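You operate a simulated robot arm through the tools that you are given. There is no shell and no other tool. Be economical: measure what you need, move in short steps, check, and stop when the job is done.

You are at the controls of a simulated robot arm. One attempt, no reset.

JOB
Swap the black tip on the rod in the holder for the yellow one.
Fine: black tip into the middle of the grey case, new tip screwed tight, lid closed. Set down upright: tip.

The check looks at the end state, three seconds after you hand in, the way a careful person would. Anything else that was tipped, shoved, dropped, spilled or broken makes it a failure. A push-on lid holds only when it is set on centred and level and pressed home; a screw cap is set on level and turned clockwise until tight.

ROBOT AND FRAMES
A 6-joint arm with a two-finger parallel gripper, fixed in place. Base frame: the origin is at the foot of the arm, x ahead of it, y to its left, z up. Lengths are in mm, angles in degrees, forces in N, time in s.
With the tool pointing down near the work surface it reaches from about 160 to 780 mm from the base axis. Its first joint turns from -166.0 to 166.0 degrees. Payload 3.91 kg.
The TCP is the grasp point between the finger pads, 30 mm short of the fingertips. In the tool frame z runs along the fingers and y along their closing line. Largest opening 110 mm; finger width 20, thickness 10; the body of the gripper, 48 by 112 mm, starts 55 mm behind the TCP.
Orientation is that of the tool frame in the base frame, as a unit quaternion [w, x, y, z]. With the fingers straight down and closing along the base's y, the tool's x points along the base's -x, its y along +y and its z along -z.

CONTROLS
- The arm moves only by the tool nudge_tool. Its argument "motion" is a list that holds one entry, the list of rows, each a list of 7 numbers: the shift along the tool's x, y, z in mm, then the turn, a rotation vector about the tool's x, y, z in degrees, then the gripper command, from -1 (shut) to 1 (fully open), values between in proportion. In form: [[[tx, ty, tz, wx, wy, wz, jaw], ...]]. A call has 1 to 20 rows; each row shifts and turns the commanded pose from where the row before left it, along the tool's axes as they then stand. Rows are played at 5 a second. More than 50 mm and 8.6 degrees between two rows, or a gripper value outside its range, and nothing of the call is played. Where a pose cannot be reached the arm comes as near as it can. A force on the tool above 80 N (or 10 N above the force at the start of the call, whichever is more), or a blocked arm, ends the call early, and 0.2 s more pass. The fingers move at their own pace (about 108 mm/s each) and stop on an object; they squeeze with about 43 N. The grip force told is the motor's: it shows also when the fingers shut on nothing. Time passes only in rows, and 0.2 s behind the last, so rows that do not move let the fingers close. The reply holds the time, the measured pose of the TCP, the force on the tool along the base axes, the opening and the grip force, in the units named above and with some noise, with the torque about the TCP (base axes, N m) and any sound that the robot's microphone picked up.
- Cameras (640 x 400 px; columns grow to the right, rows downward): "scene" is fixed at [416.9, 492.4, 1594.2]; the picture's right is [-0.08, 1.00, 0.00], its down [0.85, 0.07, -0.52] and it looks along [-0.51, -0.04, -0.86] (base axes); focal length 253 px, centre (320, 200). "wrist" rides on the gripper at [77, 7, -114] in the tool frame; the picture's right is [-0.09, 1.00, 0.00], its down [-0.80, -0.07, -0.59] and it looks along [-0.59, -0.05, 0.80] (tool axes); focal length 270 px, centre (320, 200). There is no depth. A picture from a camera that has moved, and an enlarged one, comes with that camera's place and axes in the base frame and with its lens. The place of the scene camera against the robot may be out by one fixed shift of up to 25 mm in any direction.
- snapshot(camera): a new picture of that camera. It takes no simulated time.
- raise_lower(by): slides the trunk up (or, below 0, down) by that many mm; the arm rides with it, the base frame stays. It gives what a move gives, with no picture.
- enlarge(camera, box): a new picture of the part [left, top, right, bottom] of that camera's present view, enlarged. It takes no simulated time.
- close_job(): hands the job in; it is judged then, once.

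Work in short steps. Places have to be worked out from the pictures, the camera data and where the tool is seen: move nearer, look again, correct. Check each grasp and each placing, and mend what went wrong. You have 120 turns and 64 pictures in all, those below and enlarged ones among them. Open the gripper and draw the arm clear of the work before you hand the job in, unless the task says otherwise; then end with one line.

The tools are called after "Emit:" as name(argument=value, ...) on one line, values as JSON. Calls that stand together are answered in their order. nudge_tool: Moves the arm, as the interface text tells. Its arguments: {"type":"object","properties":{"motion":{"type":"array","items":{"type":"array","items":{"type":"array","items":{"type":"number"}}}}},"required":["motion"]} The other tools are called the same way: raise_lower (by) slides the trunk up or down; snapshot (camera) takes a picture; enlarge (camera, box) takes an enlarged picture of a part of a camera's view; close_job () hands the job in.

At the start:

```text
t: 0.0
eef_pos: [7.4, 357.6, 1282.3]
tcp_rot: [0.0, 0.001, 1.0, 0.001]
contact_force: [0.3, 0.1, -0.7]
moment: [0.02, 0.02, 0.01]
opening: 109.9
gripper_force: 0.1
trunk travel left (down, up): [-475.0, 65.0]
```

scene: 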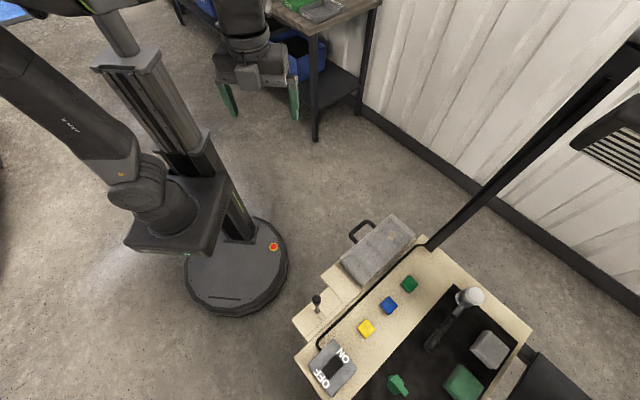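
wrist: 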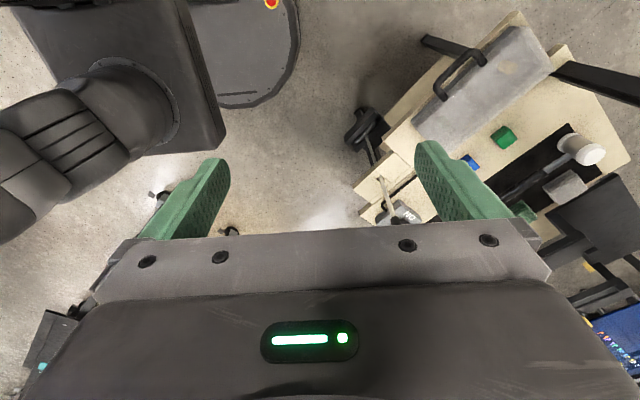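

The workbench is at the lower right of the scene view. I'll enlarge it to identify the parts.

Emit:
enlarge(camera="scene", box=[280, 200, 440, 400])

Emit:
enlarge(camera="scene", box=[380, 240, 560, 400])

Emit:
enlarge(camera="wrist", box=[340, 0, 640, 240])

```text
2.00 times, centred on (360, 300) of scene
camera zoom: at [416.9, 492.4, 1594.2], right [-0.08, 1.0, 0.0], down [0.85, 0.07, -0.52], along [-0.51, -0.04, -0.86], focal length 505 px, centre (240, 0)
```

zoom: 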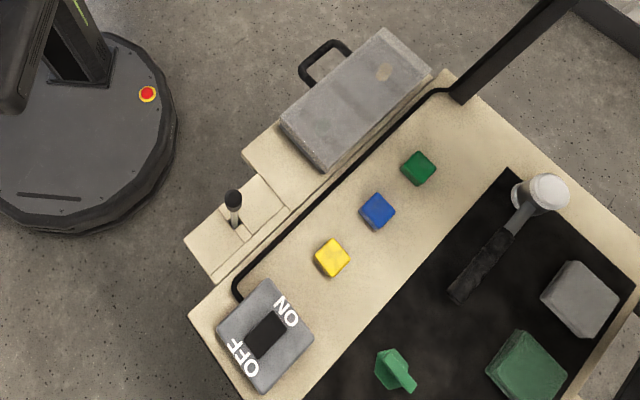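

```text
2.50 times, centred on (470, 320) of scene
camera zoom: at [416.9, 492.4, 1594.2], right [-0.08, 1.0, 0.0], down [0.85, 0.07, -0.52], along [-0.51, -0.04, -0.86], focal length 632 px, centre (-55, -100)
```

zoom: 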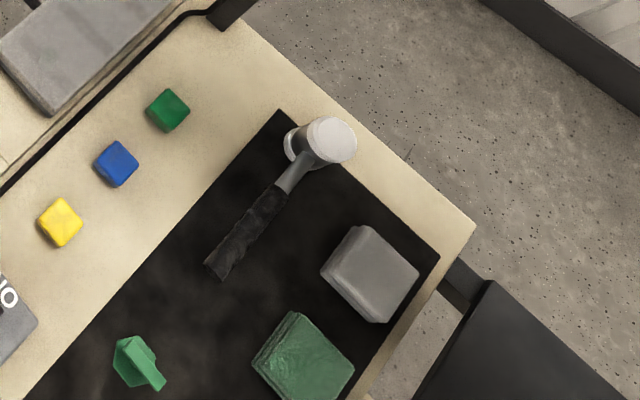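

```text
1.67 times, centred on (490, 120) of wrist
camera zoom: at [-69.4, 364.0, 1398.1], right [0.09, 1.0, 0.0], down [0.8, -0.07, 0.59], along [0.59, -0.05, -0.8], focal length 450 px, centre (37, 333)
```

zoom: 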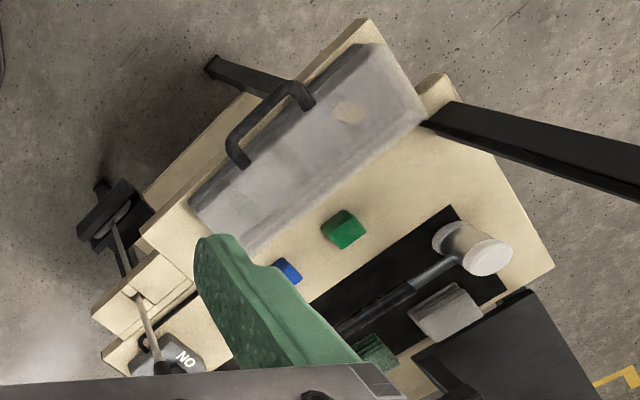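

No obvious tip holder visible yet besides the stick with a black knob near (317,302). I'll move the hand over the table, keeping height, to look closer.

Emit:
nudge_tool(motion=[[[-40, 0, 0, 0, 0, 0, 1], [-40, 0, 0, 0, 0, 0, 1], [-40, 0, 0, 0, 0, 0, 1], [-20, 20, 0, 0, 0, 0, 1], [0, 0, 0, 0, 0, 0, 1]]])

Emit:
snapshot(camera="wrist")

Emit:
snapshot(camera="scene")

```text
t: 1.2
eef_pos: [149.0, 377.7, 1281.0]
tcp_rot: [0.0, 0.0, 1.0, -0.001]
contact_force: [0.2, -0.5, 0.2]
moment: [0.0, -0.02, 0.05]
opening: 110.0
gripper_force: 0.1
trunk travel left (down, up): [-475.0, 65.0]
```

```text
58 pictures are left
camera wrist: at [71.9, 383.9, 1396.2], right [0.09, 1.0, 0.0], down [0.8, -0.07, 0.59], along [0.59, -0.05, -0.8], focal length 270 px, centre (320, 200)
```

wrist: 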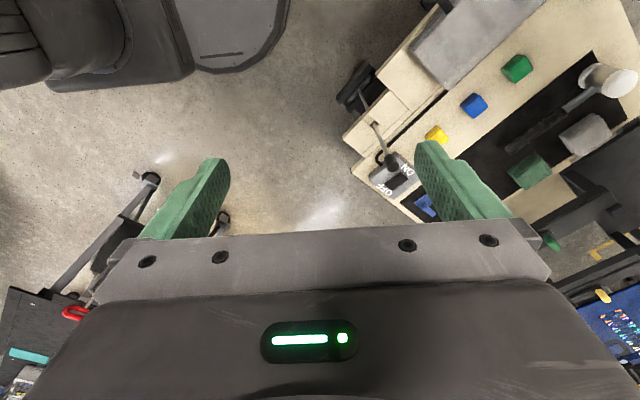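

```text
57 pictures are left
```

scene: 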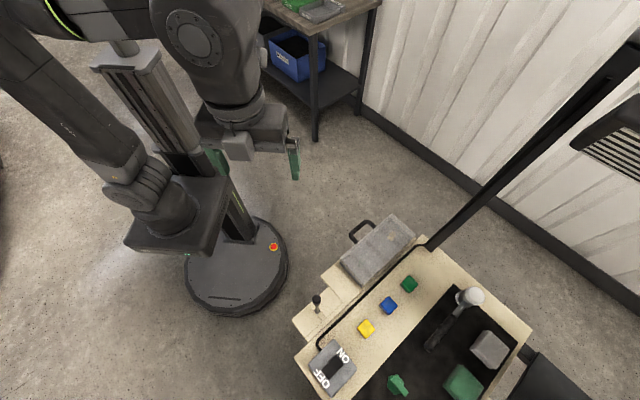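

Triangulating puts the bench top at about z≈790, with the yellow block near (349,630). I'll turn the wrist 90° so the camera looks towards the bench.

Emit:
nudge_tool(motion=[[[-10, 0, 0, 0, 0, -8.5, 1], [-10, 0, 0, 0, 0, -8.5, 1], [-10, 0, 0, 0, 0, -8.5, 1], [-10, 0, 0, 0, 0, -8.5, 1], [0, 0, 0, 0, 0, -8.5, 1], [0, 0, 0, 0, 0, -8.5, 1], [0, 0, 0, 0, 0, -8.5, 1], [0, 0, 0, 0, 0, -8.5, 1], [0, 0, 0, 0, 0, -8.5, 1], [0, 0, 0, 0, 0, -8.5, 1], [0, 0, 0, 0, 0, -5, 1], [0, 0, 0, 0, 0, 0, 1]]])

Emit:
snapshot(camera="wrist")

```text
t: 3.8
eef_pos: [184.9, 387.2, 1282.7]
tcp_rot: [0.0, 0.708, -0.706, -0.001]
contact_force: [-0.3, -0.3, 0.1]
moment: [0.03, 0.0, -0.01]
opening: 110.1
gripper_force: 0.1
trunk travel left (down, up): [-475.0, 65.0]
```

```text
56 pictures are left
camera wrist: at [179.2, 309.0, 1398.3], right [-1.0, 0.09, 0.0], down [0.07, 0.8, 0.59], along [0.05, 0.59, -0.8], focal length 270 px, centre (320, 200)
```

wrist: 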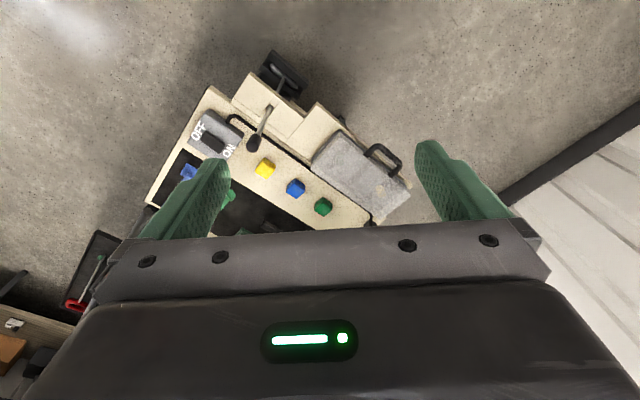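

Enlarge the reachable bench in this view.

Emit:
enlarge(camera="wrist", box=[140, 40, 300, 240])

Emit:
enlarge(camera="wrist", box=[290, 80, 450, 240])

Emit:
enlarge(camera="wrist", box=[0, 200, 160, 400])

```text
2.00 times, centred on (220, 140) of wrist
camera zoom: at [179.2, 309.0, 1398.3], right [-1.0, 0.09, 0.0], down [0.07, 0.8, 0.59], along [0.05, 0.59, -0.8], focal length 541 px, centre (520, 320)
```

zoom: 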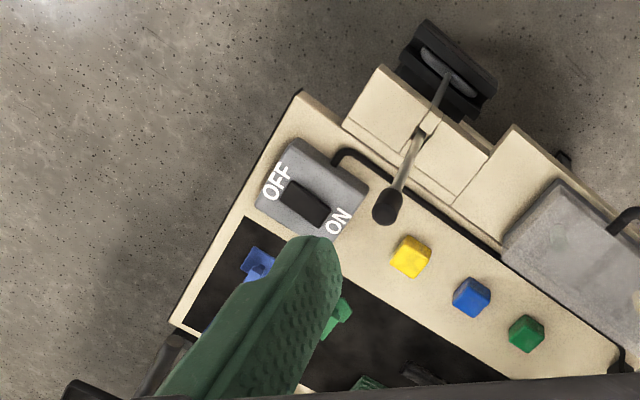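

```text
2.50 times, centred on (370, 160) of wrist
camera zoom: at [179.2, 309.0, 1398.3], right [-1.0, 0.09, 0.0], down [0.07, 0.8, 0.59], along [0.05, 0.59, -0.8], focal length 676 px, centre (195, 300)
```

zoom: 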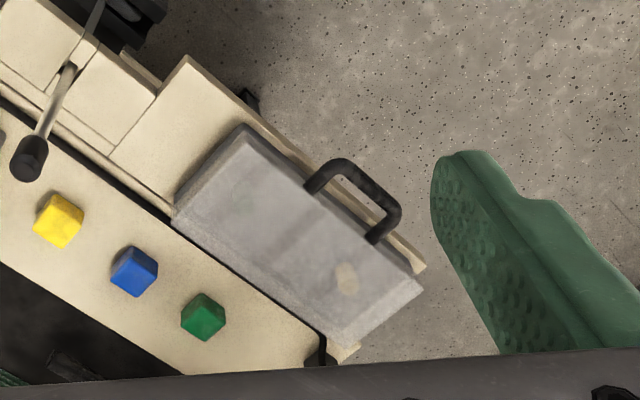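

```text
2.00 times, centred on (80, 300) of wrist
camera zoom: at [179.2, 309.0, 1398.3], right [-1.0, 0.09, 0.0], down [0.07, 0.8, 0.59], along [0.05, 0.59, -0.8], focal length 541 px, centre (800, 0)
```

zoom: 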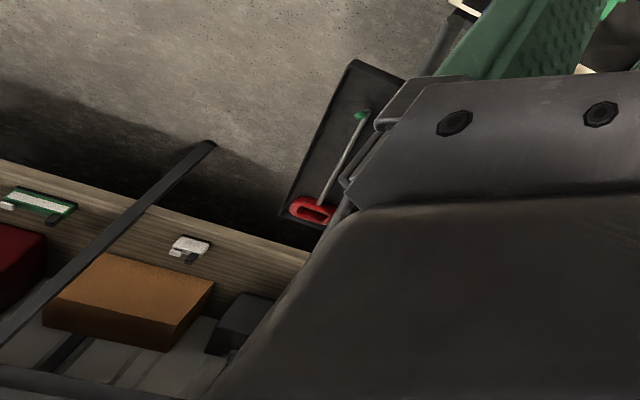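

The bench here shows a lever-like stick and no tip parts I can be sure of. I'll sweep around the column to look for other work surfaces.

Emit:
nudge_tool(motion=[[[21.4, -39.5, 0, 0, 0, 6, 1], [21.4, -39.5, 0, 0, 0, 6, 1], [21.4, -39.5, 0, 0, 0, 6, 1], [21.4, -39.5, 0, 0, 0, 6, 1], [21.4, -39.5, 0, 0, 0, 6, 1], [21.4, -39.5, 0, 0, 0, 6, 1], [21.4, -39.5, 0, 0, 0, 6, 1], [21.4, -39.5, 0, 0, 0, 6, 1], [21.4, -39.5, 0, 0, 0, 6, 1], [21.4, -39.5, 0, 0, 0, 6, 1], [21.4, -39.5, 0, 0, 0, 6, 1], [21.4, -39.5, 0, 0, 0, 6, 1], [21.4, -39.5, 0, 0, 0, 6, 1], [21.4, -39.5, 0, 0, 0, 6, 1], [0, 0, 0, 0, 0, 0, 1]]])

Emit:
snapshot(camera="wrist")

```text
t: 7.0
eef_pos: [408.6, -143.7, 1284.9]
tcp_rot: [-0.001, -0.052, 0.999, 0.001]
contact_force: [0.1, -0.3, -0.5]
moment: [0.04, -0.02, 0.0]
opening: 110.0
gripper_force: 0.0
trunk travel left (down, up): [-475.0, 65.0]
```

```text
52 pictures are left
camera wrist: at [330.9, -147.1, 1399.3], right [-0.02, 1.0, 0.0], down [0.8, 0.01, 0.59], along [0.59, 0.01, -0.8], focal length 270 px, centre (320, 200)
```

wrist: 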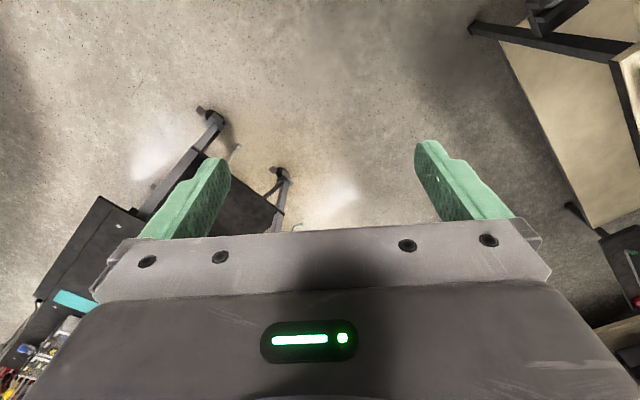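

Only a cart beyond reach here. Continue the sweep further clockwise.

Emit:
nudge_tool(motion=[[[21.4, -39.5, 0, 0, 0, 6, 1], [21.4, -39.5, 0, 0, 0, 6, 1], [21.4, -39.5, 0, 0, 0, 6, 1], [21.4, -39.5, 0, 0, 0, 6, 1], [21.4, -39.5, 0, 0, 0, 6, 1], [21.4, -39.5, 0, 0, 0, 6, 1], [21.4, -39.5, 0, 0, 0, 6, 1], [21.4, -39.5, 0, 0, 0, 6, 1], [21.4, -39.5, 0, 0, 0, 6, 1], [21.4, -39.5, 0, 0, 0, 6, 1], [21.4, -39.5, 0, 0, 0, 6, 1], [21.4, -39.5, 0, 0, 0, 6, 1], [0, 0, 0, 0, 0, 0, 1]]])

Emit:
snapshot(camera="wrist")

Emit:
snapshot(camera="scene")

```text
t: 9.8
eef_pos: [-8.9, -431.6, 1282.9]
tcp_rot: [0.0, 0.545, 0.838, 0.0]
contact_force: [0.8, -0.4, 0.2]
moment: [0.01, -0.01, -0.03]
opening: 110.0
gripper_force: 0.1
trunk travel left (down, up): [-475.0, 65.0]
```

```text
51 pictures are left
camera wrist: at [-33.9, -359.3, 1398.6], right [0.95, 0.32, 0.0], down [0.26, -0.76, 0.59], along [0.19, -0.56, -0.8], focal length 270 px, centre (320, 200)
```

wrist: 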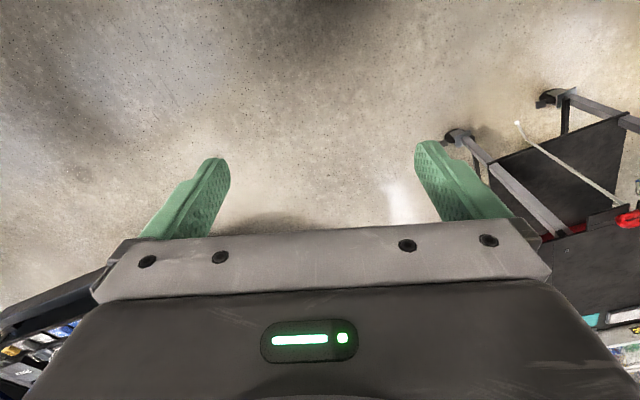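

```text
50 pictures are left
```

scene: 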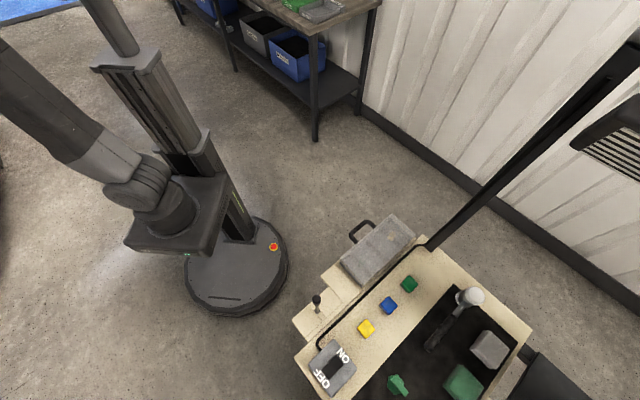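

Nothing else within reach, so the task is on that bench: the stick with the black knob (knob at about (310,490,956)), the coloured blocks and the grey case with handle. Sweep back to look closely.

Emit:
nudge_tool(motion=[[[-17.2, 41.5, 0, 0, 0, -6, 1], [-17.2, 41.5, 0, 0, 0, -6, 1], [-17.2, 41.5, 0, 0, 0, -6, 1], [-17.2, 41.5, 0, 0, 0, -6, 1], [-17.2, 41.5, 0, 0, 0, -6, 1], [-17.2, 41.5, 0, 0, 0, -6, 1], [-17.2, 41.5, 0, 0, 0, -6, 1], [-17.2, 41.5, 0, 0, 0, -6, 1], [-17.2, 41.5, 0, 0, 0, -6, 1], [-17.2, 41.5, 0, 0, 0, -6, 1], [-17.2, 41.5, 0, 0, 0, -6, 1], [-17.2, 41.5, 0, 0, 0, -6, 1], [-17.2, 41.5, 0, 0, 0, -6, 1], [-17.2, 41.5, 0, 0, 0, -6, 1], [-17.2, 41.5, 0, 0, 0, -6, 1], [-17.2, 41.5, 0, 0, 0, -6, 1], [-17.2, 41.5, 0, 0, 0, -6, 1], [-17.2, 41.5, 0, 0, 0, -6, 1], [-17.2, 41.5, 0, 0, 0, -6, 1], [-17.2, 41.5, 0, 0, 0, -6, 1]]])

Emit:
nudge_tool(motion=[[[-17.2, 41.5, 0, 0, 0, -6, 1], [-17.2, 41.5, 0, 0, 0, -6, 1], [-17.2, 41.5, 0, 0, 0, -6, 1], [-17.2, 41.5, 0, 0, 0, -6, 1], [0, 0, 0, 0, 0, 0, 1]]])

```text
t: 14.0
eef_pos: [377.5, 205.7, 1284.0]
tcp_rot: [0.0, -0.455, 0.89, 0.0]
contact_force: [-0.1, 1.7, -0.2]
moment: [-0.08, 0.02, 0.03]
opening: 109.9
gripper_force: 0.0
trunk travel left (down, up): [-475.0, 65.0]
```

```text
t: 15.2
eef_pos: [259.2, 339.8, 1285.5]
tcp_rot: [0.0, -0.629, 0.777, -0.001]
contact_force: [-0.2, 0.0, -0.4]
moment: [0.0, 0.0, -0.01]
opening: 110.0
gripper_force: 0.1
trunk travel left (down, up): [-475.0, 65.0]
```

Lower the trunk 200 and step back so the camera sees the stick and bench closely.

Emit:
nudge_tool(motion=[[[35, -28, 0, 0, 0, 0, 1], [35, -28, 0, 0, 0, 0, 1], [0, 0, 0, 0, 0, 0, 1]]])

Emit:
raise_lower(by=-200)

Emit:
snapshot(camera="wrist")

```text
t: 16.0
eef_pos: [301.9, 258.3, 1285.4]
tcp_rot: [-0.001, -0.629, 0.777, 0.001]
contact_force: [0.0, 0.8, -0.1]
moment: [0.03, -0.01, -0.03]
opening: 110.0
gripper_force: 0.1
trunk travel left (down, up): [-475.0, 65.0]
```

```text
t: 18.2
eef_pos: [301.5, 259.1, 1085.0]
tcp_rot: [0.0, -0.629, 0.777, 0.0]
contact_force: [-0.3, -0.2, 0.8]
moment: [0.0, -0.01, 0.0]
opening: 110.2
gripper_force: 0.0
trunk travel left (down, up): [-275.0, 265.0]
```

```text
49 pictures are left
camera wrist: at [278.8, 183.8, 1200.4], right [-0.96, 0.29, 0.0], down [0.24, 0.77, 0.59], along [0.17, 0.57, -0.8], focal length 270 px, centre (320, 200)
```

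wrist: 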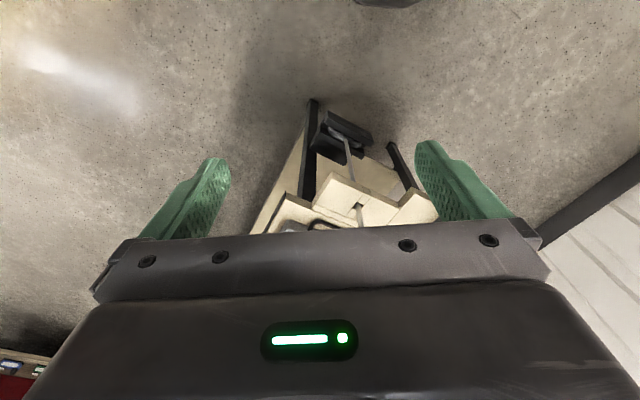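

The knob is hidden behind the hand; move 130 mm forward at this height (fingertips at 1055, well above the knob).

Emit:
nudge_tool(motion=[[[-45, 0, 0, 0, 0, 0, 1], [-45, 0, 0, 0, 0, 0, 1], [-40, 0, 0, 0, 0, 0, 1], [0, 0, 0, 0, 0, 0, 1]]])

Emit:
snapshot(camera="wrist")

Emit:
enlarge(camera="wrist", box=[240, 80, 440, 240])

```text
t: 19.2
eef_pos: [330.0, 386.0, 1083.9]
tcp_rot: [0.0, -0.63, 0.777, 0.0]
contact_force: [-0.1, 1.3, 0.9]
moment: [0.01, -0.03, -0.02]
opening: 109.9
gripper_force: 0.1
trunk travel left (down, up): [-275.0, 265.0]
```

```text
48 pictures are left
camera wrist: at [307.6, 311.0, 1197.9], right [-0.96, 0.29, 0.0], down [0.24, 0.77, 0.59], along [0.17, 0.57, -0.8], focal length 270 px, centre (320, 200)
```

wrist: 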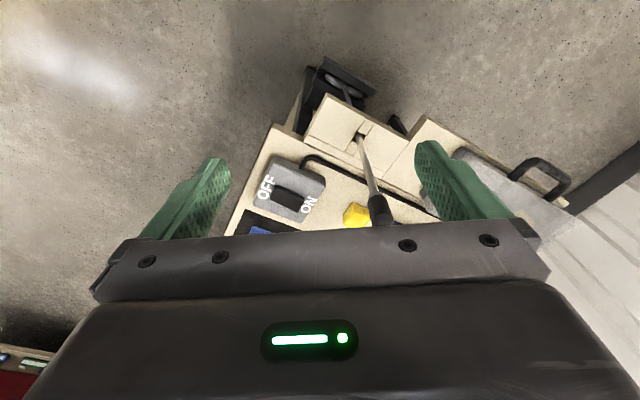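

```text
2.50 times, centred on (340, 160) of wrist
camera zoom: at [307.6, 311.0, 1197.9], right [-0.96, 0.29, 0.0], down [0.24, 0.77, 0.59], along [0.17, 0.57, -0.8], focal length 676 px, centre (270, 300)
```

zoom: 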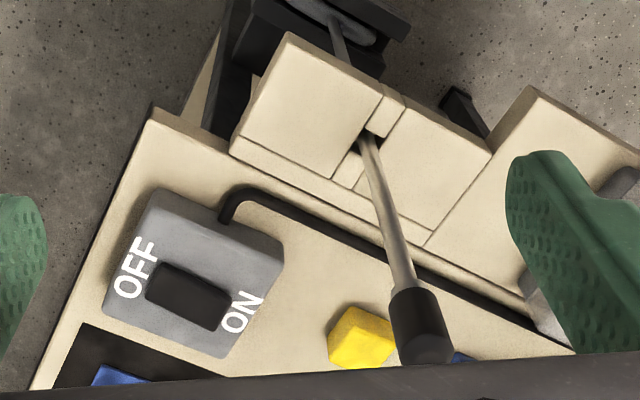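

The stick is a rod in a bracket carrying a black cylindrical tip; the yellow block is nearby. Now look at the grey case from above.

Emit:
nudge_tool(motion=[[[-10, 40, 0, 0, 0, 0, 1], [-10, 40, 0, 0, 0, 0, 1], [-10, 40, 0, 0, 0, 0, 1], [-10, 40, 0, 0, 0, 0, 1], [0, 44, 0, 0, 0, -6, 1], [0, 0, 0, 0, 0, -6, 1], [0, 0, 0, 0, 0, 0, 1]]])

Emit:
snapshot(camera="wrist")

Emit:
enlarge(camera="wrist", box=[220, 80, 440, 240])

```text
t: 20.8
eef_pos: [136.3, 468.5, 1084.2]
tcp_rot: [0.0, 0.707, -0.707, 0.0]
contact_force: [-0.6, 0.6, -0.4]
moment: [0.03, 0.02, -0.01]
opening: 110.0
gripper_force: 0.0
trunk travel left (down, up): [-275.0, 265.0]
```

```text
46 pictures are left
camera wrist: at [129.6, 390.5, 1200.0], right [-1.0, 0.09, 0.0], down [0.07, 0.8, 0.59], along [0.05, 0.59, -0.8], focal length 270 px, centre (320, 200)
```

wrist: 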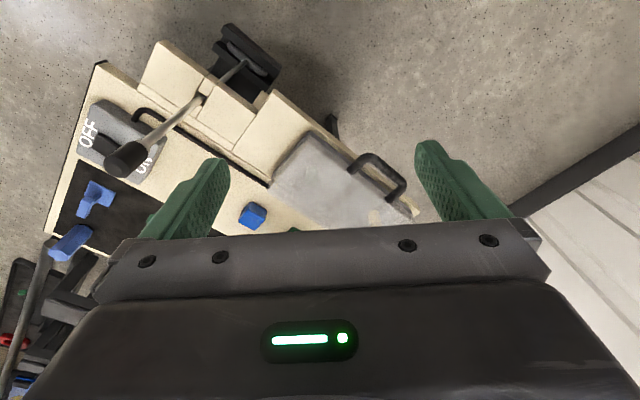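

```text
2.50 times, centred on (330, 160) of wrist
camera zoom: at [129.6, 390.5, 1200.0], right [-1.0, 0.09, 0.0], down [0.07, 0.8, 0.59], along [0.05, 0.59, -0.8], focal length 676 px, centre (295, 300)
```

zoom: 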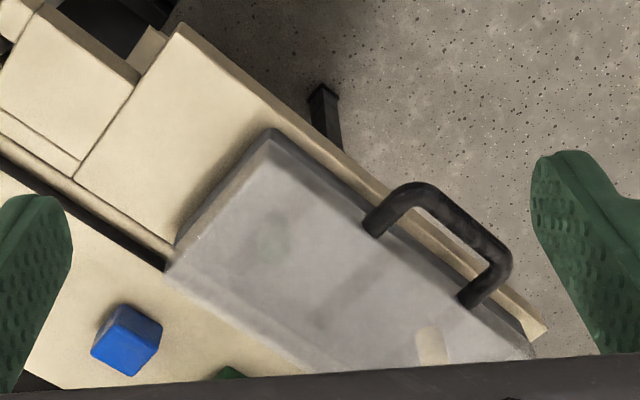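

Through the translucent lid I see what looks like a green tip left, an empty middle and a yellowish tip at right, so the case has a lid with a black handle. I'll back off and tilt the hand for a side view of case and rod.

Emit:
nudge_tool(motion=[[[45, -20, 0, 0, 0, 0, 1], [45, -20, 0, 0, 0, 0, 1], [45, 0, 0, 0, 0, 0, 1], [0, 0, 0, 0, -8, 0, 1], [0, 0, 0, 0, -8, 0, 1], [0, 0, 0, 0, -8, 0, 1], [0, 0, 0, 0, -8, 0, 1], [0, 0, 0, 0, 0, 0, 1]]])

Emit:
raise_lower(by=-60)

Emit:
snapshot(camera="wrist")

```text
t: 22.6
eef_pos: [177.2, 332.9, 1084.3]
tcp_rot: [0.195, -0.679, 0.68, 0.196]
contact_force: [-0.8, -0.6, -0.8]
moment: [0.0, -0.01, -0.04]
opening: 110.0
gripper_force: 0.1
trunk travel left (down, up): [-275.0, 265.0]
```

```text
t: 23.6
eef_pos: [176.8, 333.8, 1024.9]
tcp_rot: [-0.195, 0.68, -0.679, -0.196]
contact_force: [-1.3, -0.4, 0.6]
moment: [-0.03, 0.01, 0.03]
opening: 110.0
gripper_force: 0.1
trunk travel left (down, up): [-215.0, 325.0]
```

```text
44 pictures are left
camera wrist: at [170.5, 206.2, 1081.8], right [-1.0, 0.07, 0.05], down [0.07, 0.36, 0.93], along [0.05, 0.93, -0.37], focal length 270 px, centre (320, 200)
```

wrist: 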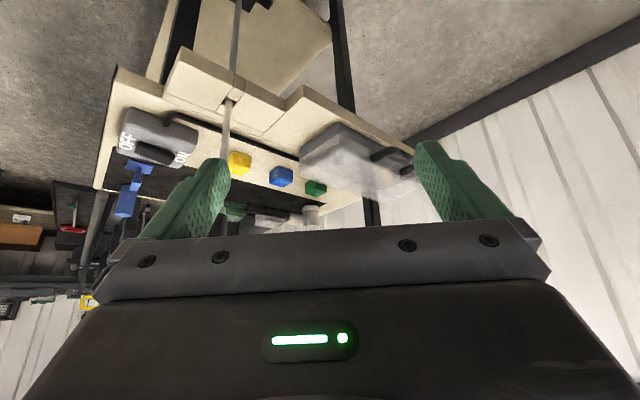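

The view is inverted (world up is image down). Enlarge case and bracket.

Emit:
enlarge(camera="wrist", box=[280, 90, 440, 230])

Emit:
enlarge(camera="wrist", box=[150, 40, 330, 200])

```text
2.86 times, centred on (360, 160) of wrist
camera zoom: at [170.5, 206.2, 1081.8], right [-1.0, 0.07, 0.05], down [0.07, 0.36, 0.93], along [0.05, 0.93, -0.37], focal length 772 px, centre (206, 314)
```

zoom: 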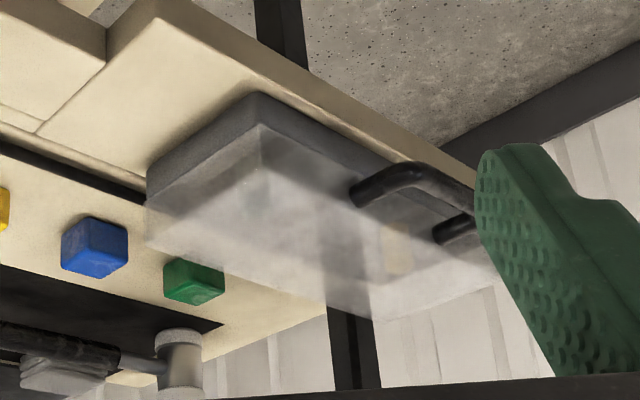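

```text
2.50 times, centred on (240, 120) of wrist
camera zoom: at [170.5, 206.2, 1081.8], right [-1.0, 0.07, 0.05], down [0.07, 0.36, 0.93], along [0.05, 0.93, -0.37], focal length 676 px, centre (520, 400)
```

zoom: 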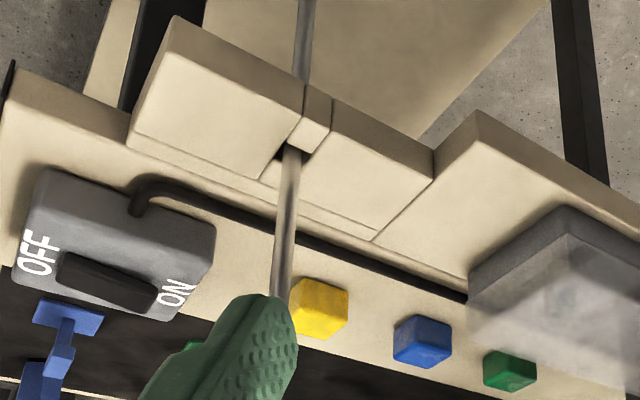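

Analysis: bench top z≈830; the case is at 45°, about 235×95×47, lid top ≈877, handle at z≈860 centred near (50,599). Rod is vertical near (297,472) with the tip at z≈990–1020. I'll straighten the hand and go above the handle with fingers closing across its bar.

Emit:
nudge_tool(motion=[[[0, 0, 0, 0, 8, 0, 1], [0, 0, 0, 0, 8, 0, 1], [0, 0, 0, 0, 8, 0, 1], [0, 0, 0, 0, 8, 0, 1], [-42.7, 19, 0, 0, 0, 0, 1], [-42.7, 19, 0, 0, 0, 0, 1], [-42.7, 19, 0, 0, 0, 0, 1], [-42.7, 19, 0, 0, 0, 0, 1], [-42.7, 19, 0, 0, 0, 0, 1], [-42.7, 19, 0, 0, 0, 0, 1], [0, 0, 0, 0, 0, -7.5, 1], [0, 0, 0, 0, 0, -7.5, 1], [0, 0, 0, 0, 0, -7.5, 1], [0, 0, 0, 0, 0, -7.5, 1], [0, 0, 0, 0, 0, -7.5, 1], [0, 0, 0, 0, 0, -7.5, 1], [0, 0, 0, 0, 0, 0, 1]]])

Emit:
snapshot(camera="wrist")

```text
t: 27.2
eef_pos: [63.0, 589.7, 1025.6]
tcp_rot: [0.0, 0.924, -0.382, 0.0]
contact_force: [0.1, 0.4, -1.1]
moment: [0.04, 0.03, 0.03]
opening: 109.9
gripper_force: 0.1
trunk travel left (down, up): [-215.0, 325.0]
```

```text
41 pictures are left
camera wrist: at [113.0, 529.5, 1140.0], right [-0.77, -0.64, 0.0], down [-0.52, 0.62, 0.59], along [-0.38, 0.46, -0.8], focal length 270 px, centre (320, 200)
```

wrist: 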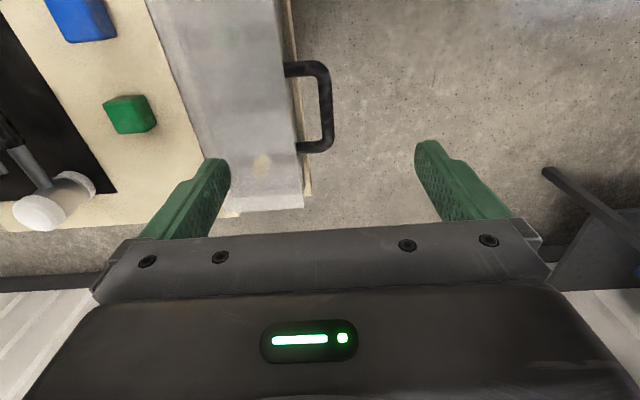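

Bar centre is at about (52,594). Align, close to 24 mm opening and descend to z≈950 to recheck.

Emit:
nudge_tool(motion=[[[-11.2, 4.4, 0, 0, 0, 0, -0.5], [0, 0, 40, 0, 0, 0, -0.55], [0, 0, 35, 0, 0, 0, -0.55], [0, 0, 0, 0, 0, 0, -0.55]]])

Emit:
enlarge(camera="wrist", box=[220, 60, 420, 240])

```text
t: 28.2
eef_pos: [51.2, 595.1, 948.1]
tcp_rot: [0.0, 0.924, -0.382, 0.0]
contact_force: [-0.4, 0.0, -0.7]
moment: [-0.01, 0.0, -0.01]
opening: 24.4
gripper_force: 0.1
trunk travel left (down, up): [-215.0, 325.0]
```

```text
2.22 times, centred on (320, 150) of wrist
camera zoom: at [101.9, 534.6, 1064.2], right [-0.77, -0.64, 0.0], down [-0.52, 0.62, 0.59], along [-0.38, 0.46, -0.8], focal length 601 px, centre (320, 311)
```

zoom: 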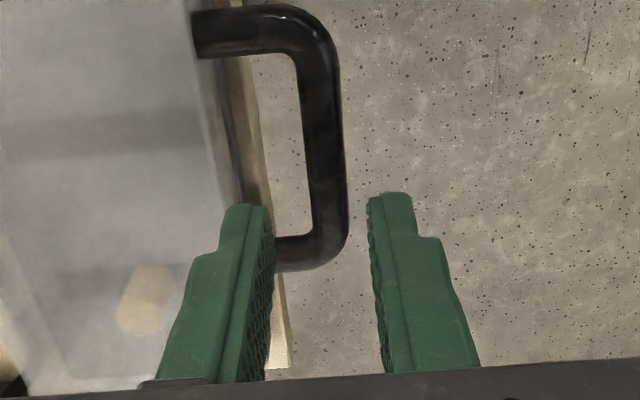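

Bar is centred between the fingers. Descend so the tips reach about 15 mm below the bar.

Emit:
nudge_tool(motion=[[[0, 0, 25, 0, 0, 0, -0.55], [0, 0, 25, 0, 0, 0, -0.55], [0, 0, 13, 0, 0, 0, -0.55], [0, 0, 10, 0, 0, 0, -0.55], [0, 0, 0, 0, 0, 0, -0.55]]])

Emit:
enlarge(camera="wrist", box=[220, 60, 420, 240])

```text
t: 29.4
eef_pos: [50.9, 594.4, 876.2]
tcp_rot: [0.0, 0.924, -0.383, 0.0]
contact_force: [1.0, 0.2, 0.7]
moment: [-0.03, 0.0, 0.01]
opening: 24.8
gripper_force: 0.0
trunk travel left (down, up): [-215.0, 325.0]
```

```text
2.22 times, centred on (320, 150) of wrist
camera zoom: at [100.8, 533.9, 991.7], right [-0.77, -0.64, 0.0], down [-0.52, 0.62, 0.59], along [-0.38, 0.46, -0.8], focal length 601 px, centre (320, 311)
```

zoom: 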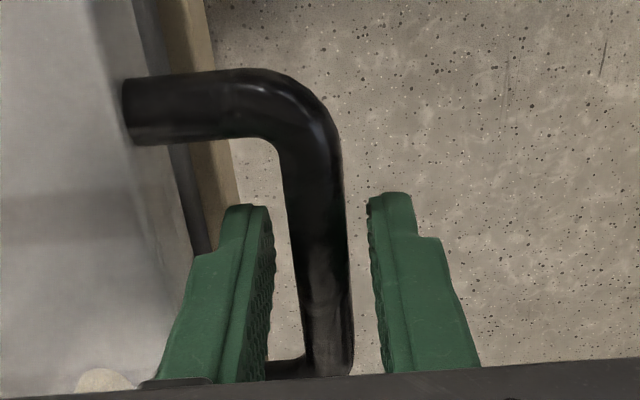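

The bar sits between the fingers. Grip it and lift a few mm to find how the lid moves.

Emit:
nudge_tool(motion=[[[0, 0, 0, 0, 0, 0, -1], [0, 0, 0, 0, 0, 0, -1], [0, 0, -5, 0, 0, 0, -1], [0, 0, -5, 0, 0, 0, -1], [0, 0, -5, 0, 0, 0, -1]]])

Emit:
snapshot(camera="wrist")

```text
t: 30.6
eef_pos: [53.6, 596.5, 889.7]
tcp_rot: [0.001, 0.924, -0.383, 0.0]
contact_force: [5.5, 12.1, -4.9]
moment: [-0.13, -0.11, -0.64]
opening: 13.3
gripper_force: 45.5
trunk travel left (down, up): [-215.0, 325.0]
```

```text
38 pictures are left
camera wrist: at [102.8, 535.9, 1005.1], right [-0.77, -0.64, 0.0], down [-0.52, 0.62, 0.59], along [-0.38, 0.46, -0.8], focal length 270 px, centre (320, 200)
```

wrist: 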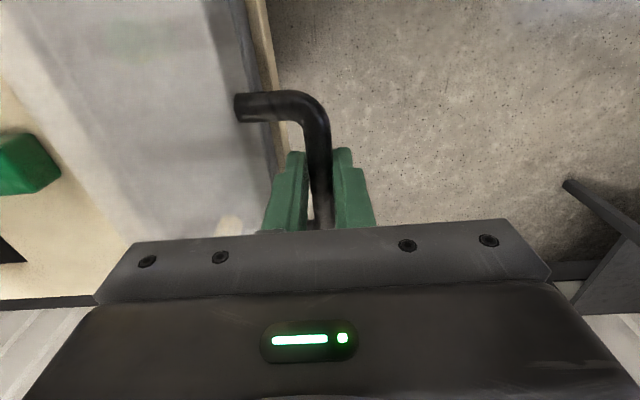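

The lid front seems to rise with small force, drawn slightly toward the case (hinge at the back). Continue along the arc.

Emit:
nudge_tool(motion=[[[0, -2.5, -11, 0, 0, 0, -1], [0, -3, -11, 0, 0, 0, -1], [0, -4, -10.5, 0, 0, 0, -1], [0, -5.2, -10.2, 0, 0, 0, -1], [0, 0, 0, 0, 0, 0, -1]]])

Emit:
enlarge(camera="scene", box=[300, 180, 460, 300])

```text
t: 31.8
eef_pos: [65.0, 605.8, 932.6]
tcp_rot: [0.001, 0.923, -0.384, 0.0]
contact_force: [15.7, 14.4, -14.7]
moment: [-0.26, -0.52, -0.61]
opening: 13.4
gripper_force: 44.4
trunk travel left (down, up): [-215.0, 325.0]
```

```text
3.33 times, centred on (380, 240) of scene
camera zoom: at [416.9, 492.4, 1594.2], right [-0.08, 1.0, 0.0], down [0.85, 0.07, -0.52], along [-0.51, -0.04, -0.86], focal length 842 px, centre (120, 67)
```

zoom: 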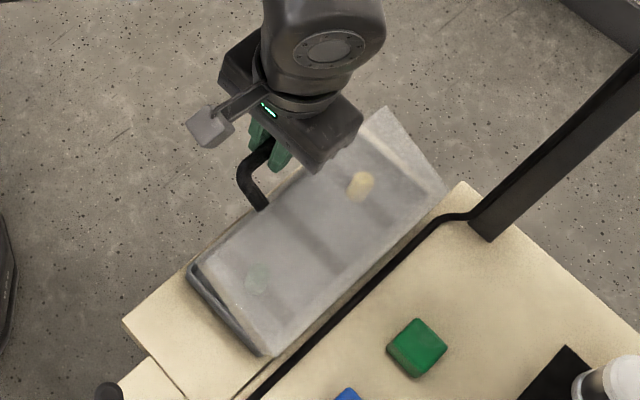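

Lid is hinged at the back and opening. The pull indicates a radius of about 113 mm; continue accordingly.

Emit:
nudge_tool(motion=[[[0, -9, -7.8, 0, 0, 0, -1], [0, -6.5, -7.7, 0, 0, 0, -1], [0, -7, -6.8, 0, 0, 0, -1], [0, -7.5, -6.4, 0, 0, 0, -1], [0, -8.1, -5.5, 0, 0, 0, -1], [0, -8.6, -5, 0, 0, 0, -1], [0, 0, 0, 0, 0, 0, -1]]])

```text
t: 33.4
eef_pos: [92.8, 635.6, 976.5]
tcp_rot: [-0.003, 0.924, -0.383, -0.001]
contact_force: [-12.3, -8.6, 20.2]
moment: [-0.33, -0.12, -0.47]
opening: 13.7
gripper_force: 45.5
trunk travel left (down, up): [-215.0, 325.0]
```

Reading suggests radius nearer 122 (angle ≈58°). Continue, slightly higher, checking force.

Emit:
nudge_tool(motion=[[[0, -5, -5.5, 0, 0, 0, -1], [0, -7.5, -4, 0, 0, 0, -1], [0, -8, -3, 0, 0, 0, -1], [0, -8, -2.8, 0, 0, 0, -1], [0, 0, 0, 0, 0, 0, -1]]])

Emit:
enlarge(camera="scene", box=[300, 180, 460, 300])

```text
t: 34.6
eef_pos: [114.1, 656.3, 989.9]
tcp_rot: [-0.002, 0.924, -0.383, 0.0]
contact_force: [-15.1, 3.7, 21.2]
moment: [0.01, 0.09, -0.36]
opening: 12.9
gripper_force: 44.7
trunk travel left (down, up): [-215.0, 325.0]
```

```text
3.33 times, centred on (380, 240) of scene
camera zoom: at [416.9, 492.4, 1594.2], right [-0.08, 1.0, 0.0], down [0.85, 0.07, -0.52], along [-0.51, -0.04, -0.86], focal length 842 px, centre (120, 67)
```

zoom: 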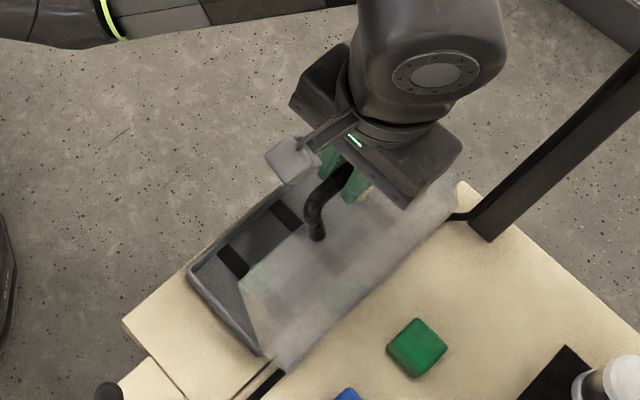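

Lid at about 73°. Continue past vertical.

Emit:
nudge_tool(motion=[[[0, -8, -4, 0, 0, 0, -1], [0, -8, -2.5, 0, 0, 0, -1], [0, -8, -1.5, 0, 0, 0, -1], [0, -8, -0.5, 0, 0, 0, -1], [0, -8, 0.3, 0, 0, 0, -1], [0, -8, 1, 0, 0, 0, -1], [0, -8, 1.5, 0, 0, 0, -1], [0, 0, 0, 0, 0, 0, -1]]])

Emit:
enlarge(camera="scene", box=[300, 180, 460, 300])

```text
t: 36.4
eef_pos: [152.6, 677.7, 982.8]
tcp_rot: [-0.006, 0.924, -0.382, -0.001]
contact_force: [-16.2, 13.8, 43.9]
moment: [-0.05, -0.27, -0.07]
opening: 13.2
gripper_force: 44.9
out of reach, approached as far as the arm can: row 3, 4, 5, 6, 7
trunk travel left (down, up): [-215.0, 325.0]
```

```text
3.33 times, centred on (380, 240) of scene
camera zoom: at [416.9, 492.4, 1594.2], right [-0.08, 1.0, 0.0], down [0.85, 0.07, -0.52], along [-0.51, -0.04, -0.86], focal length 842 px, centre (120, 67)
```

zoom: 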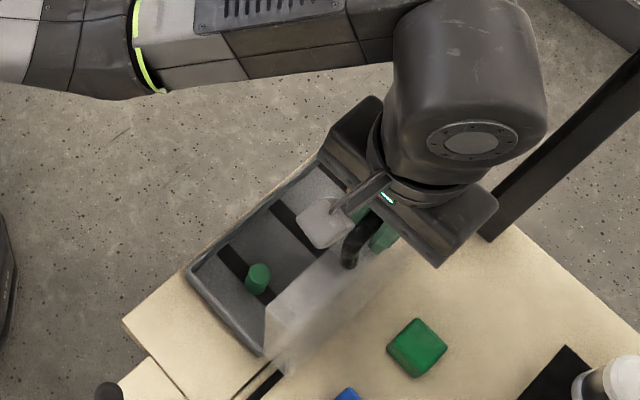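

Arm reach limits further push; lid appears near or just past vertical. Loosen the fingers a little (still caging the bar) to see if the lid stays.

Emit:
nudge_tool(motion=[[[0, 0, -2, 0, 0, 0, -0.9], [0, 0, 0, 0, 0, 0, -0.6], [0, 0, 0, 0, 0, 0, -0.5], [0, 0, 0, 0, 0, 0, -0.5]]])

Emit:
snapshot(camera="wrist")

Emit:
enlarge(camera="scene", box=[300, 180, 460, 300])

```text
t: 37.4
eef_pos: [152.6, 675.9, 981.7]
tcp_rot: [-0.004, 0.924, -0.382, 0.0]
contact_force: [-12.0, 13.1, 36.1]
moment: [0.38, -0.26, 0.29]
opening: 28.1
gripper_force: 0.4
trunk travel left (down, up): [-215.0, 325.0]
```

```text
34 pictures are left
camera wrist: at [201.0, 615.6, 1097.4], right [-0.77, -0.64, -0.01], down [-0.52, 0.61, 0.6], along [-0.38, 0.46, -0.8], focal length 270 px, centre (320, 200)
```

wrist: 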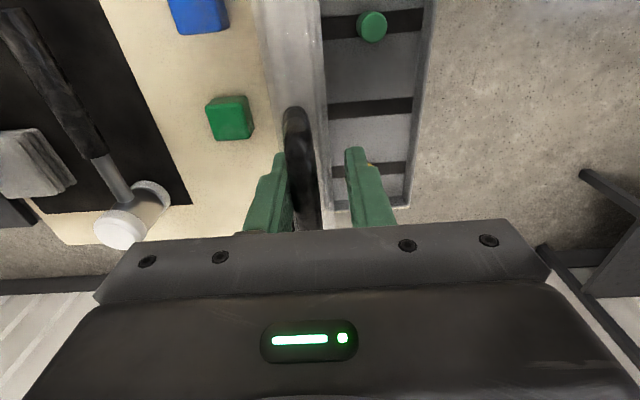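

```text
3.33 times, centred on (380, 240) of scene
camera zoom: at [416.9, 492.4, 1594.2], right [-0.08, 1.0, 0.0], down [0.85, 0.07, -0.52], along [-0.51, -0.04, -0.86], focal length 842 px, centre (120, 67)
```

zoom: 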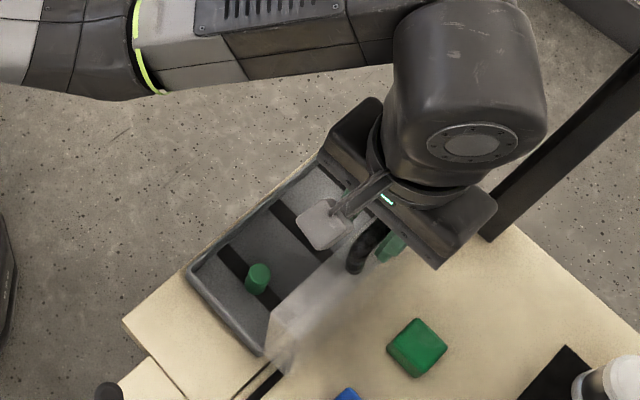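

Lid now leans backward onto the rear finger. Rise a bit to shed the vertical load and open a little further to see whether it follows or has reached its stop.

Emit:
nudge_tool(motion=[[[0, 0, -5, 0, 0, 0, -0.5], [0, 0, -5, 0, 0, 0, -0.3], [0, 0, 0, 0, 0, 0, -0.2], [0, 0, 0, 0, 0, 0, -0.2]]])

Emit:
enlarge(camera="wrist", box=[160, 0, 480, 240])

```text
t: 38.4
eef_pos: [153.8, 672.8, 984.8]
tcp_rot: [-0.001, 0.924, -0.383, 0.0]
contact_force: [-0.6, 0.0, -0.7]
moment: [-0.02, -0.02, -0.02]
opening: 43.9
gripper_force: 0.1
out of reach, approached as far as the arm can: row 1, 2
trunk travel left (down, up): [-215.0, 325.0]
```

```text
1.67 times, centred on (320, 120) of wrist
camera zoom: at [202.0, 612.6, 1099.8], right [-0.77, -0.64, 0.0], down [-0.52, 0.62, 0.59], along [-0.38, 0.46, -0.8], focal length 450 px, centre (320, 333)
```

zoom: 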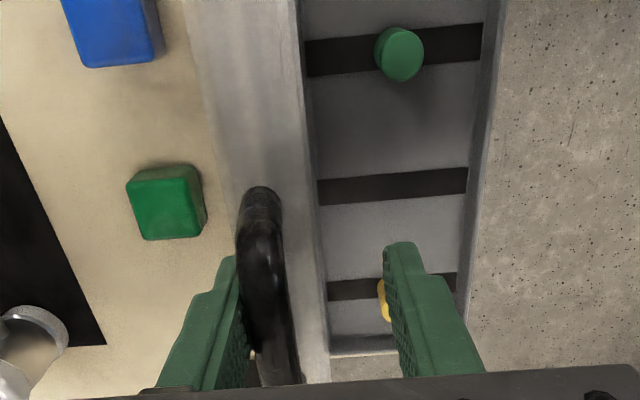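

Force is zero and the lid rests on its own past vertical. Use the trunk to withdraw straight up off the handle.

Emit:
raise_lower(by=90)

Emit:
nudge_tool(motion=[[[25, 25, 0, 0, 0, 0, 0], [25, 25, 0, 0, 0, 0, 0.5], [0, 0, 0, 0, 0, 0, 1]]])

Emit:
snapshot(camera="wrist")

Emit:
enlarge(camera="scene", box=[300, 180, 460, 300])

```text
t: 39.6
eef_pos: [152.0, 673.2, 1076.5]
tcp_rot: [-0.002, 0.924, -0.383, 0.0]
contact_force: [-0.2, -1.0, 0.1]
moment: [0.0, -0.01, 0.01]
opening: 43.8
gripper_force: 0.0
trunk travel left (down, up): [-305.0, 235.0]
```

```text
t: 40.4
eef_pos: [151.8, 601.8, 1075.4]
tcp_rot: [-0.001, 0.924, -0.383, 0.0]
contact_force: [-0.2, 0.3, 0.1]
moment: [-0.01, -0.03, -0.01]
opening: 109.9
gripper_force: 0.1
trunk travel left (down, up): [-305.0, 235.0]
```

```text
31 pictures are left
camera wrist: at [200.8, 541.1, 1190.5], right [-0.77, -0.64, 0.0], down [-0.52, 0.61, 0.6], along [-0.38, 0.46, -0.8], focal length 270 px, centre (320, 200)
```

wrist: 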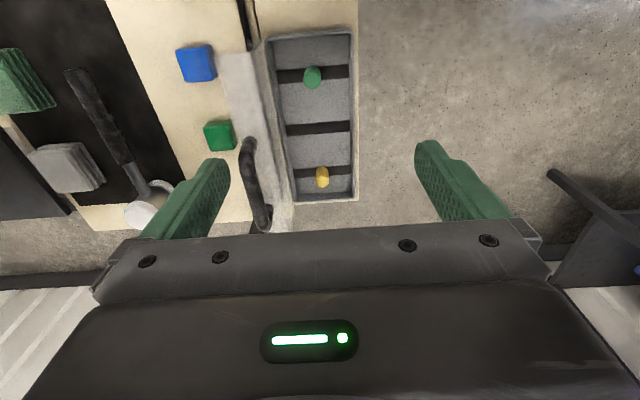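

```text
3.33 times, centred on (380, 240) of scene
camera zoom: at [416.9, 492.4, 1594.2], right [-0.08, 1.0, 0.0], down [0.85, 0.07, -0.52], along [-0.51, -0.04, -0.86], focal length 842 px, centre (120, 67)
```

zoom: 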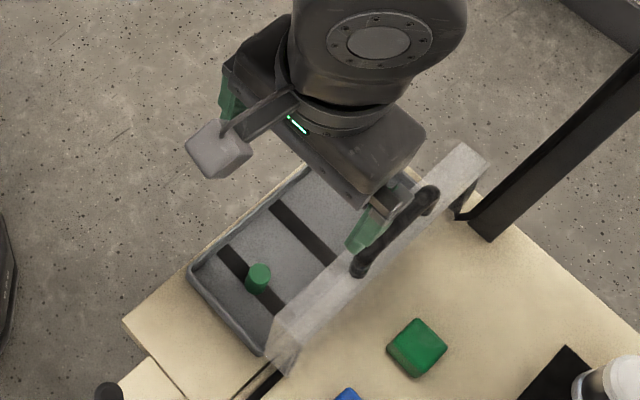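

The lid stays open: green on the first mark, the middle mark is free at about (111,654), and yellow is on the third mark at about (62,704). Now go above the rod tip.

Emit:
nudge_tool(motion=[[[0, 0, -40, 0, 0, 0, 1], [38.6, -2.4, 0, 0, 0, 0, 1], [38.6, -2.4, 0, 0, 0, 0, 1], [38.6, -2.4, 0, 0, 0, 0, 1], [38.6, -2.4, 0, 0, 0, 0, 1], [38.6, -2.4, 0, 0, 0, 0, 1], [0, 0, 0, 0, 0, 8, 1], [0, 0, 0, 0, 0, 8, 1], [0, 0, 0, 0, 0, 8, 1], [0, 0, 0, 0, 0, 8, 1], [0, 0, 0, 0, 0, 8, 1], [0, 0, 0, 0, 0, 8, 1], [0, 0, 0, 0, 0, 8, 1], [0, 0, 0, 0, 0, 8, 1], [0, 0, 0, 0, 0, 8, 1], [0, 0, 0, 0, 0, 8, 1], [0, 0, 0, 0, 0, 8, 1], [0, 0, 0, 0, 0, 2, 1], [0, 0, 0, 0, 0, 0, 1]]])

Emit:
snapshot(camera="wrist")

```text
t: 44.4
eef_pos: [298.7, 474.5, 1115.1]
tcp_rot: [0.001, -0.382, 0.924, 0.002]
contact_force: [-0.1, 0.0, 0.3]
moment: [-0.01, -0.03, 0.0]
opening: 110.3
gripper_force: 0.1
trunk travel left (down, up): [-305.0, 235.0]
```

```text
29 pictures are left
camera wrist: at [238.7, 422.9, 1230.1], right [-0.64, 0.77, 0.0], down [0.62, 0.51, 0.6], along [0.46, 0.38, -0.8], focal length 270 px, centre (320, 200)
```

wrist: 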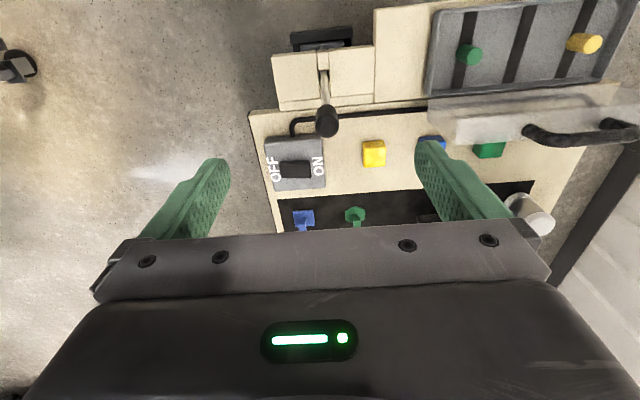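

Enlarge the tip for accurate alignment.

Emit:
enlarge(camera="wrist", box=[270, 50, 390, 170])

```text
3.33 times, centred on (330, 110) of wrist
camera zoom: at [238.7, 422.9, 1230.1], right [-0.64, 0.77, 0.0], down [0.62, 0.51, 0.6], along [0.46, 0.38, -0.8], focal length 901 px, centre (287, 500)
```

zoom: 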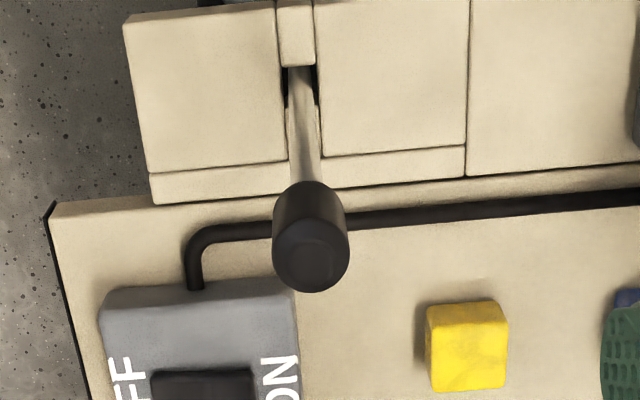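

Tip is ~20 mm in diameter, top centre near (299,480,1013). Shift slightly and descend halfway, then recheck.

Emit:
nudge_tool(motion=[[[-3.9, 3.9, 15, 0, 0, 0, 0.2], [0, 0, 20, 0, 0, 0, -0.2], [0, 0, 15, 0, 0, 0, -0.4], [0, 0, 0, 0, 0, 0, -0.4]]])

Emit:
enlarge(camera="wrist", box=[250, 100, 390, 240])

```text
t: 45.4
eef_pos: [297.6, 480.0, 1064.8]
tcp_rot: [0.002, -0.383, 0.924, 0.001]
contact_force: [0.1, 0.1, 0.0]
moment: [0.0, -0.01, 0.02]
opening: 33.0
gripper_force: 0.1
trunk travel left (down, up): [-305.0, 235.0]
```

```text
2.86 times, centred on (320, 170) of wrist
camera zoom: at [238.2, 428.8, 1179.1], right [-0.64, 0.77, 0.0], down [0.62, 0.51, 0.6], along [0.46, 0.39, -0.8], focal length 772 px, centre (320, 286)
```

zoom: 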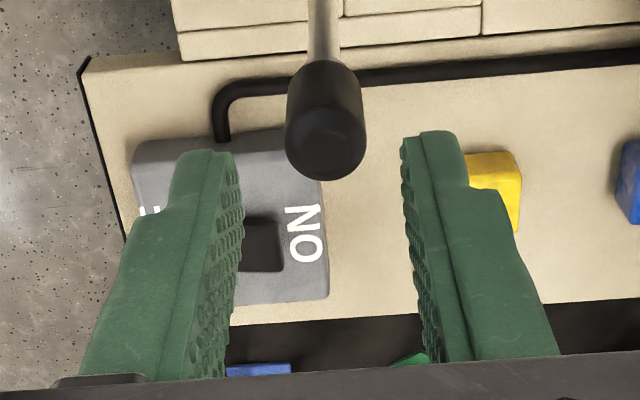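

Tip spans z≈980–1014 at about (299.5,482). Adjust, descend so fingertips are just above its lower edge, and grip.

Emit:
nudge_tool(motion=[[[-2.8, 0, 15, 0, 0, 0, -0.4], [0, 0, 20, 0, 0, 0, -0.4], [0, 0, 15, 0, 0, 0, -0.4], [0, 0, 0, 0, 0, 0, -0.4], [0, 0, 0, 0, 0, 0, -1], [0, 0, 0, 0, 0, 0, -1]]])

Emit:
enlarge(camera="wrist", box=[250, 100, 390, 240])

```text
t: 46.8
eef_pos: [299.0, 481.2, 1013.6]
tcp_rot: [0.001, -0.383, 0.924, 0.002]
contact_force: [-0.5, 0.7, -1.4]
moment: [0.01, 0.03, 0.01]
opening: 18.3
gripper_force: 42.8
trunk travel left (down, up): [-305.0, 235.0]
```

```text
2.86 times, centred on (320, 170) of wrist
camera zoom: at [239.9, 431.6, 1129.2], right [-0.64, 0.77, 0.0], down [0.62, 0.51, 0.6], along [0.46, 0.38, -0.8], focal length 772 px, centre (320, 286)
```

zoom: 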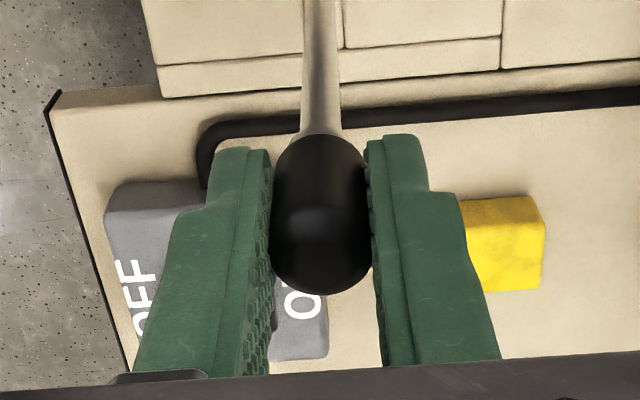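

Tip is gripped cleanly, with the fingertips near its lower edge. Turn counter-clockwise (seen from above).

Emit:
nudge_tool(motion=[[[0, 0, 0, 0, 0, -8, -1], [0, 0, 0, 0, 0, -8, -1], [0, 0, 0, 0, 0, -8, -1], [0, 0, 0, 0, 0, -8, -1], [0, 0, 0, 0, 0, -8, -1], [0, 0, 0, 0, 0, -8, -1], [0, 0, 0, 0, 0, -8, -1], [0, 0, 0, 0, 0, -8, -1], [0, 0, 0, 0, 0, -8, -1], [0, 0, 0, 0, 0, -8, -1], [0, 0, 0, 0, 0, 0, -1]]])

```text
t: 49.2
eef_pos: [300.2, 482.5, 1014.0]
tcp_rot: [-0.003, 0.888, -0.46, -0.001]
contact_force: [-0.1, 0.9, -3.0]
moment: [-0.01, -0.03, 0.0]
opening: 18.5
gripper_force: 43.1
trunk travel left (down, up): [-305.0, 235.0]
```

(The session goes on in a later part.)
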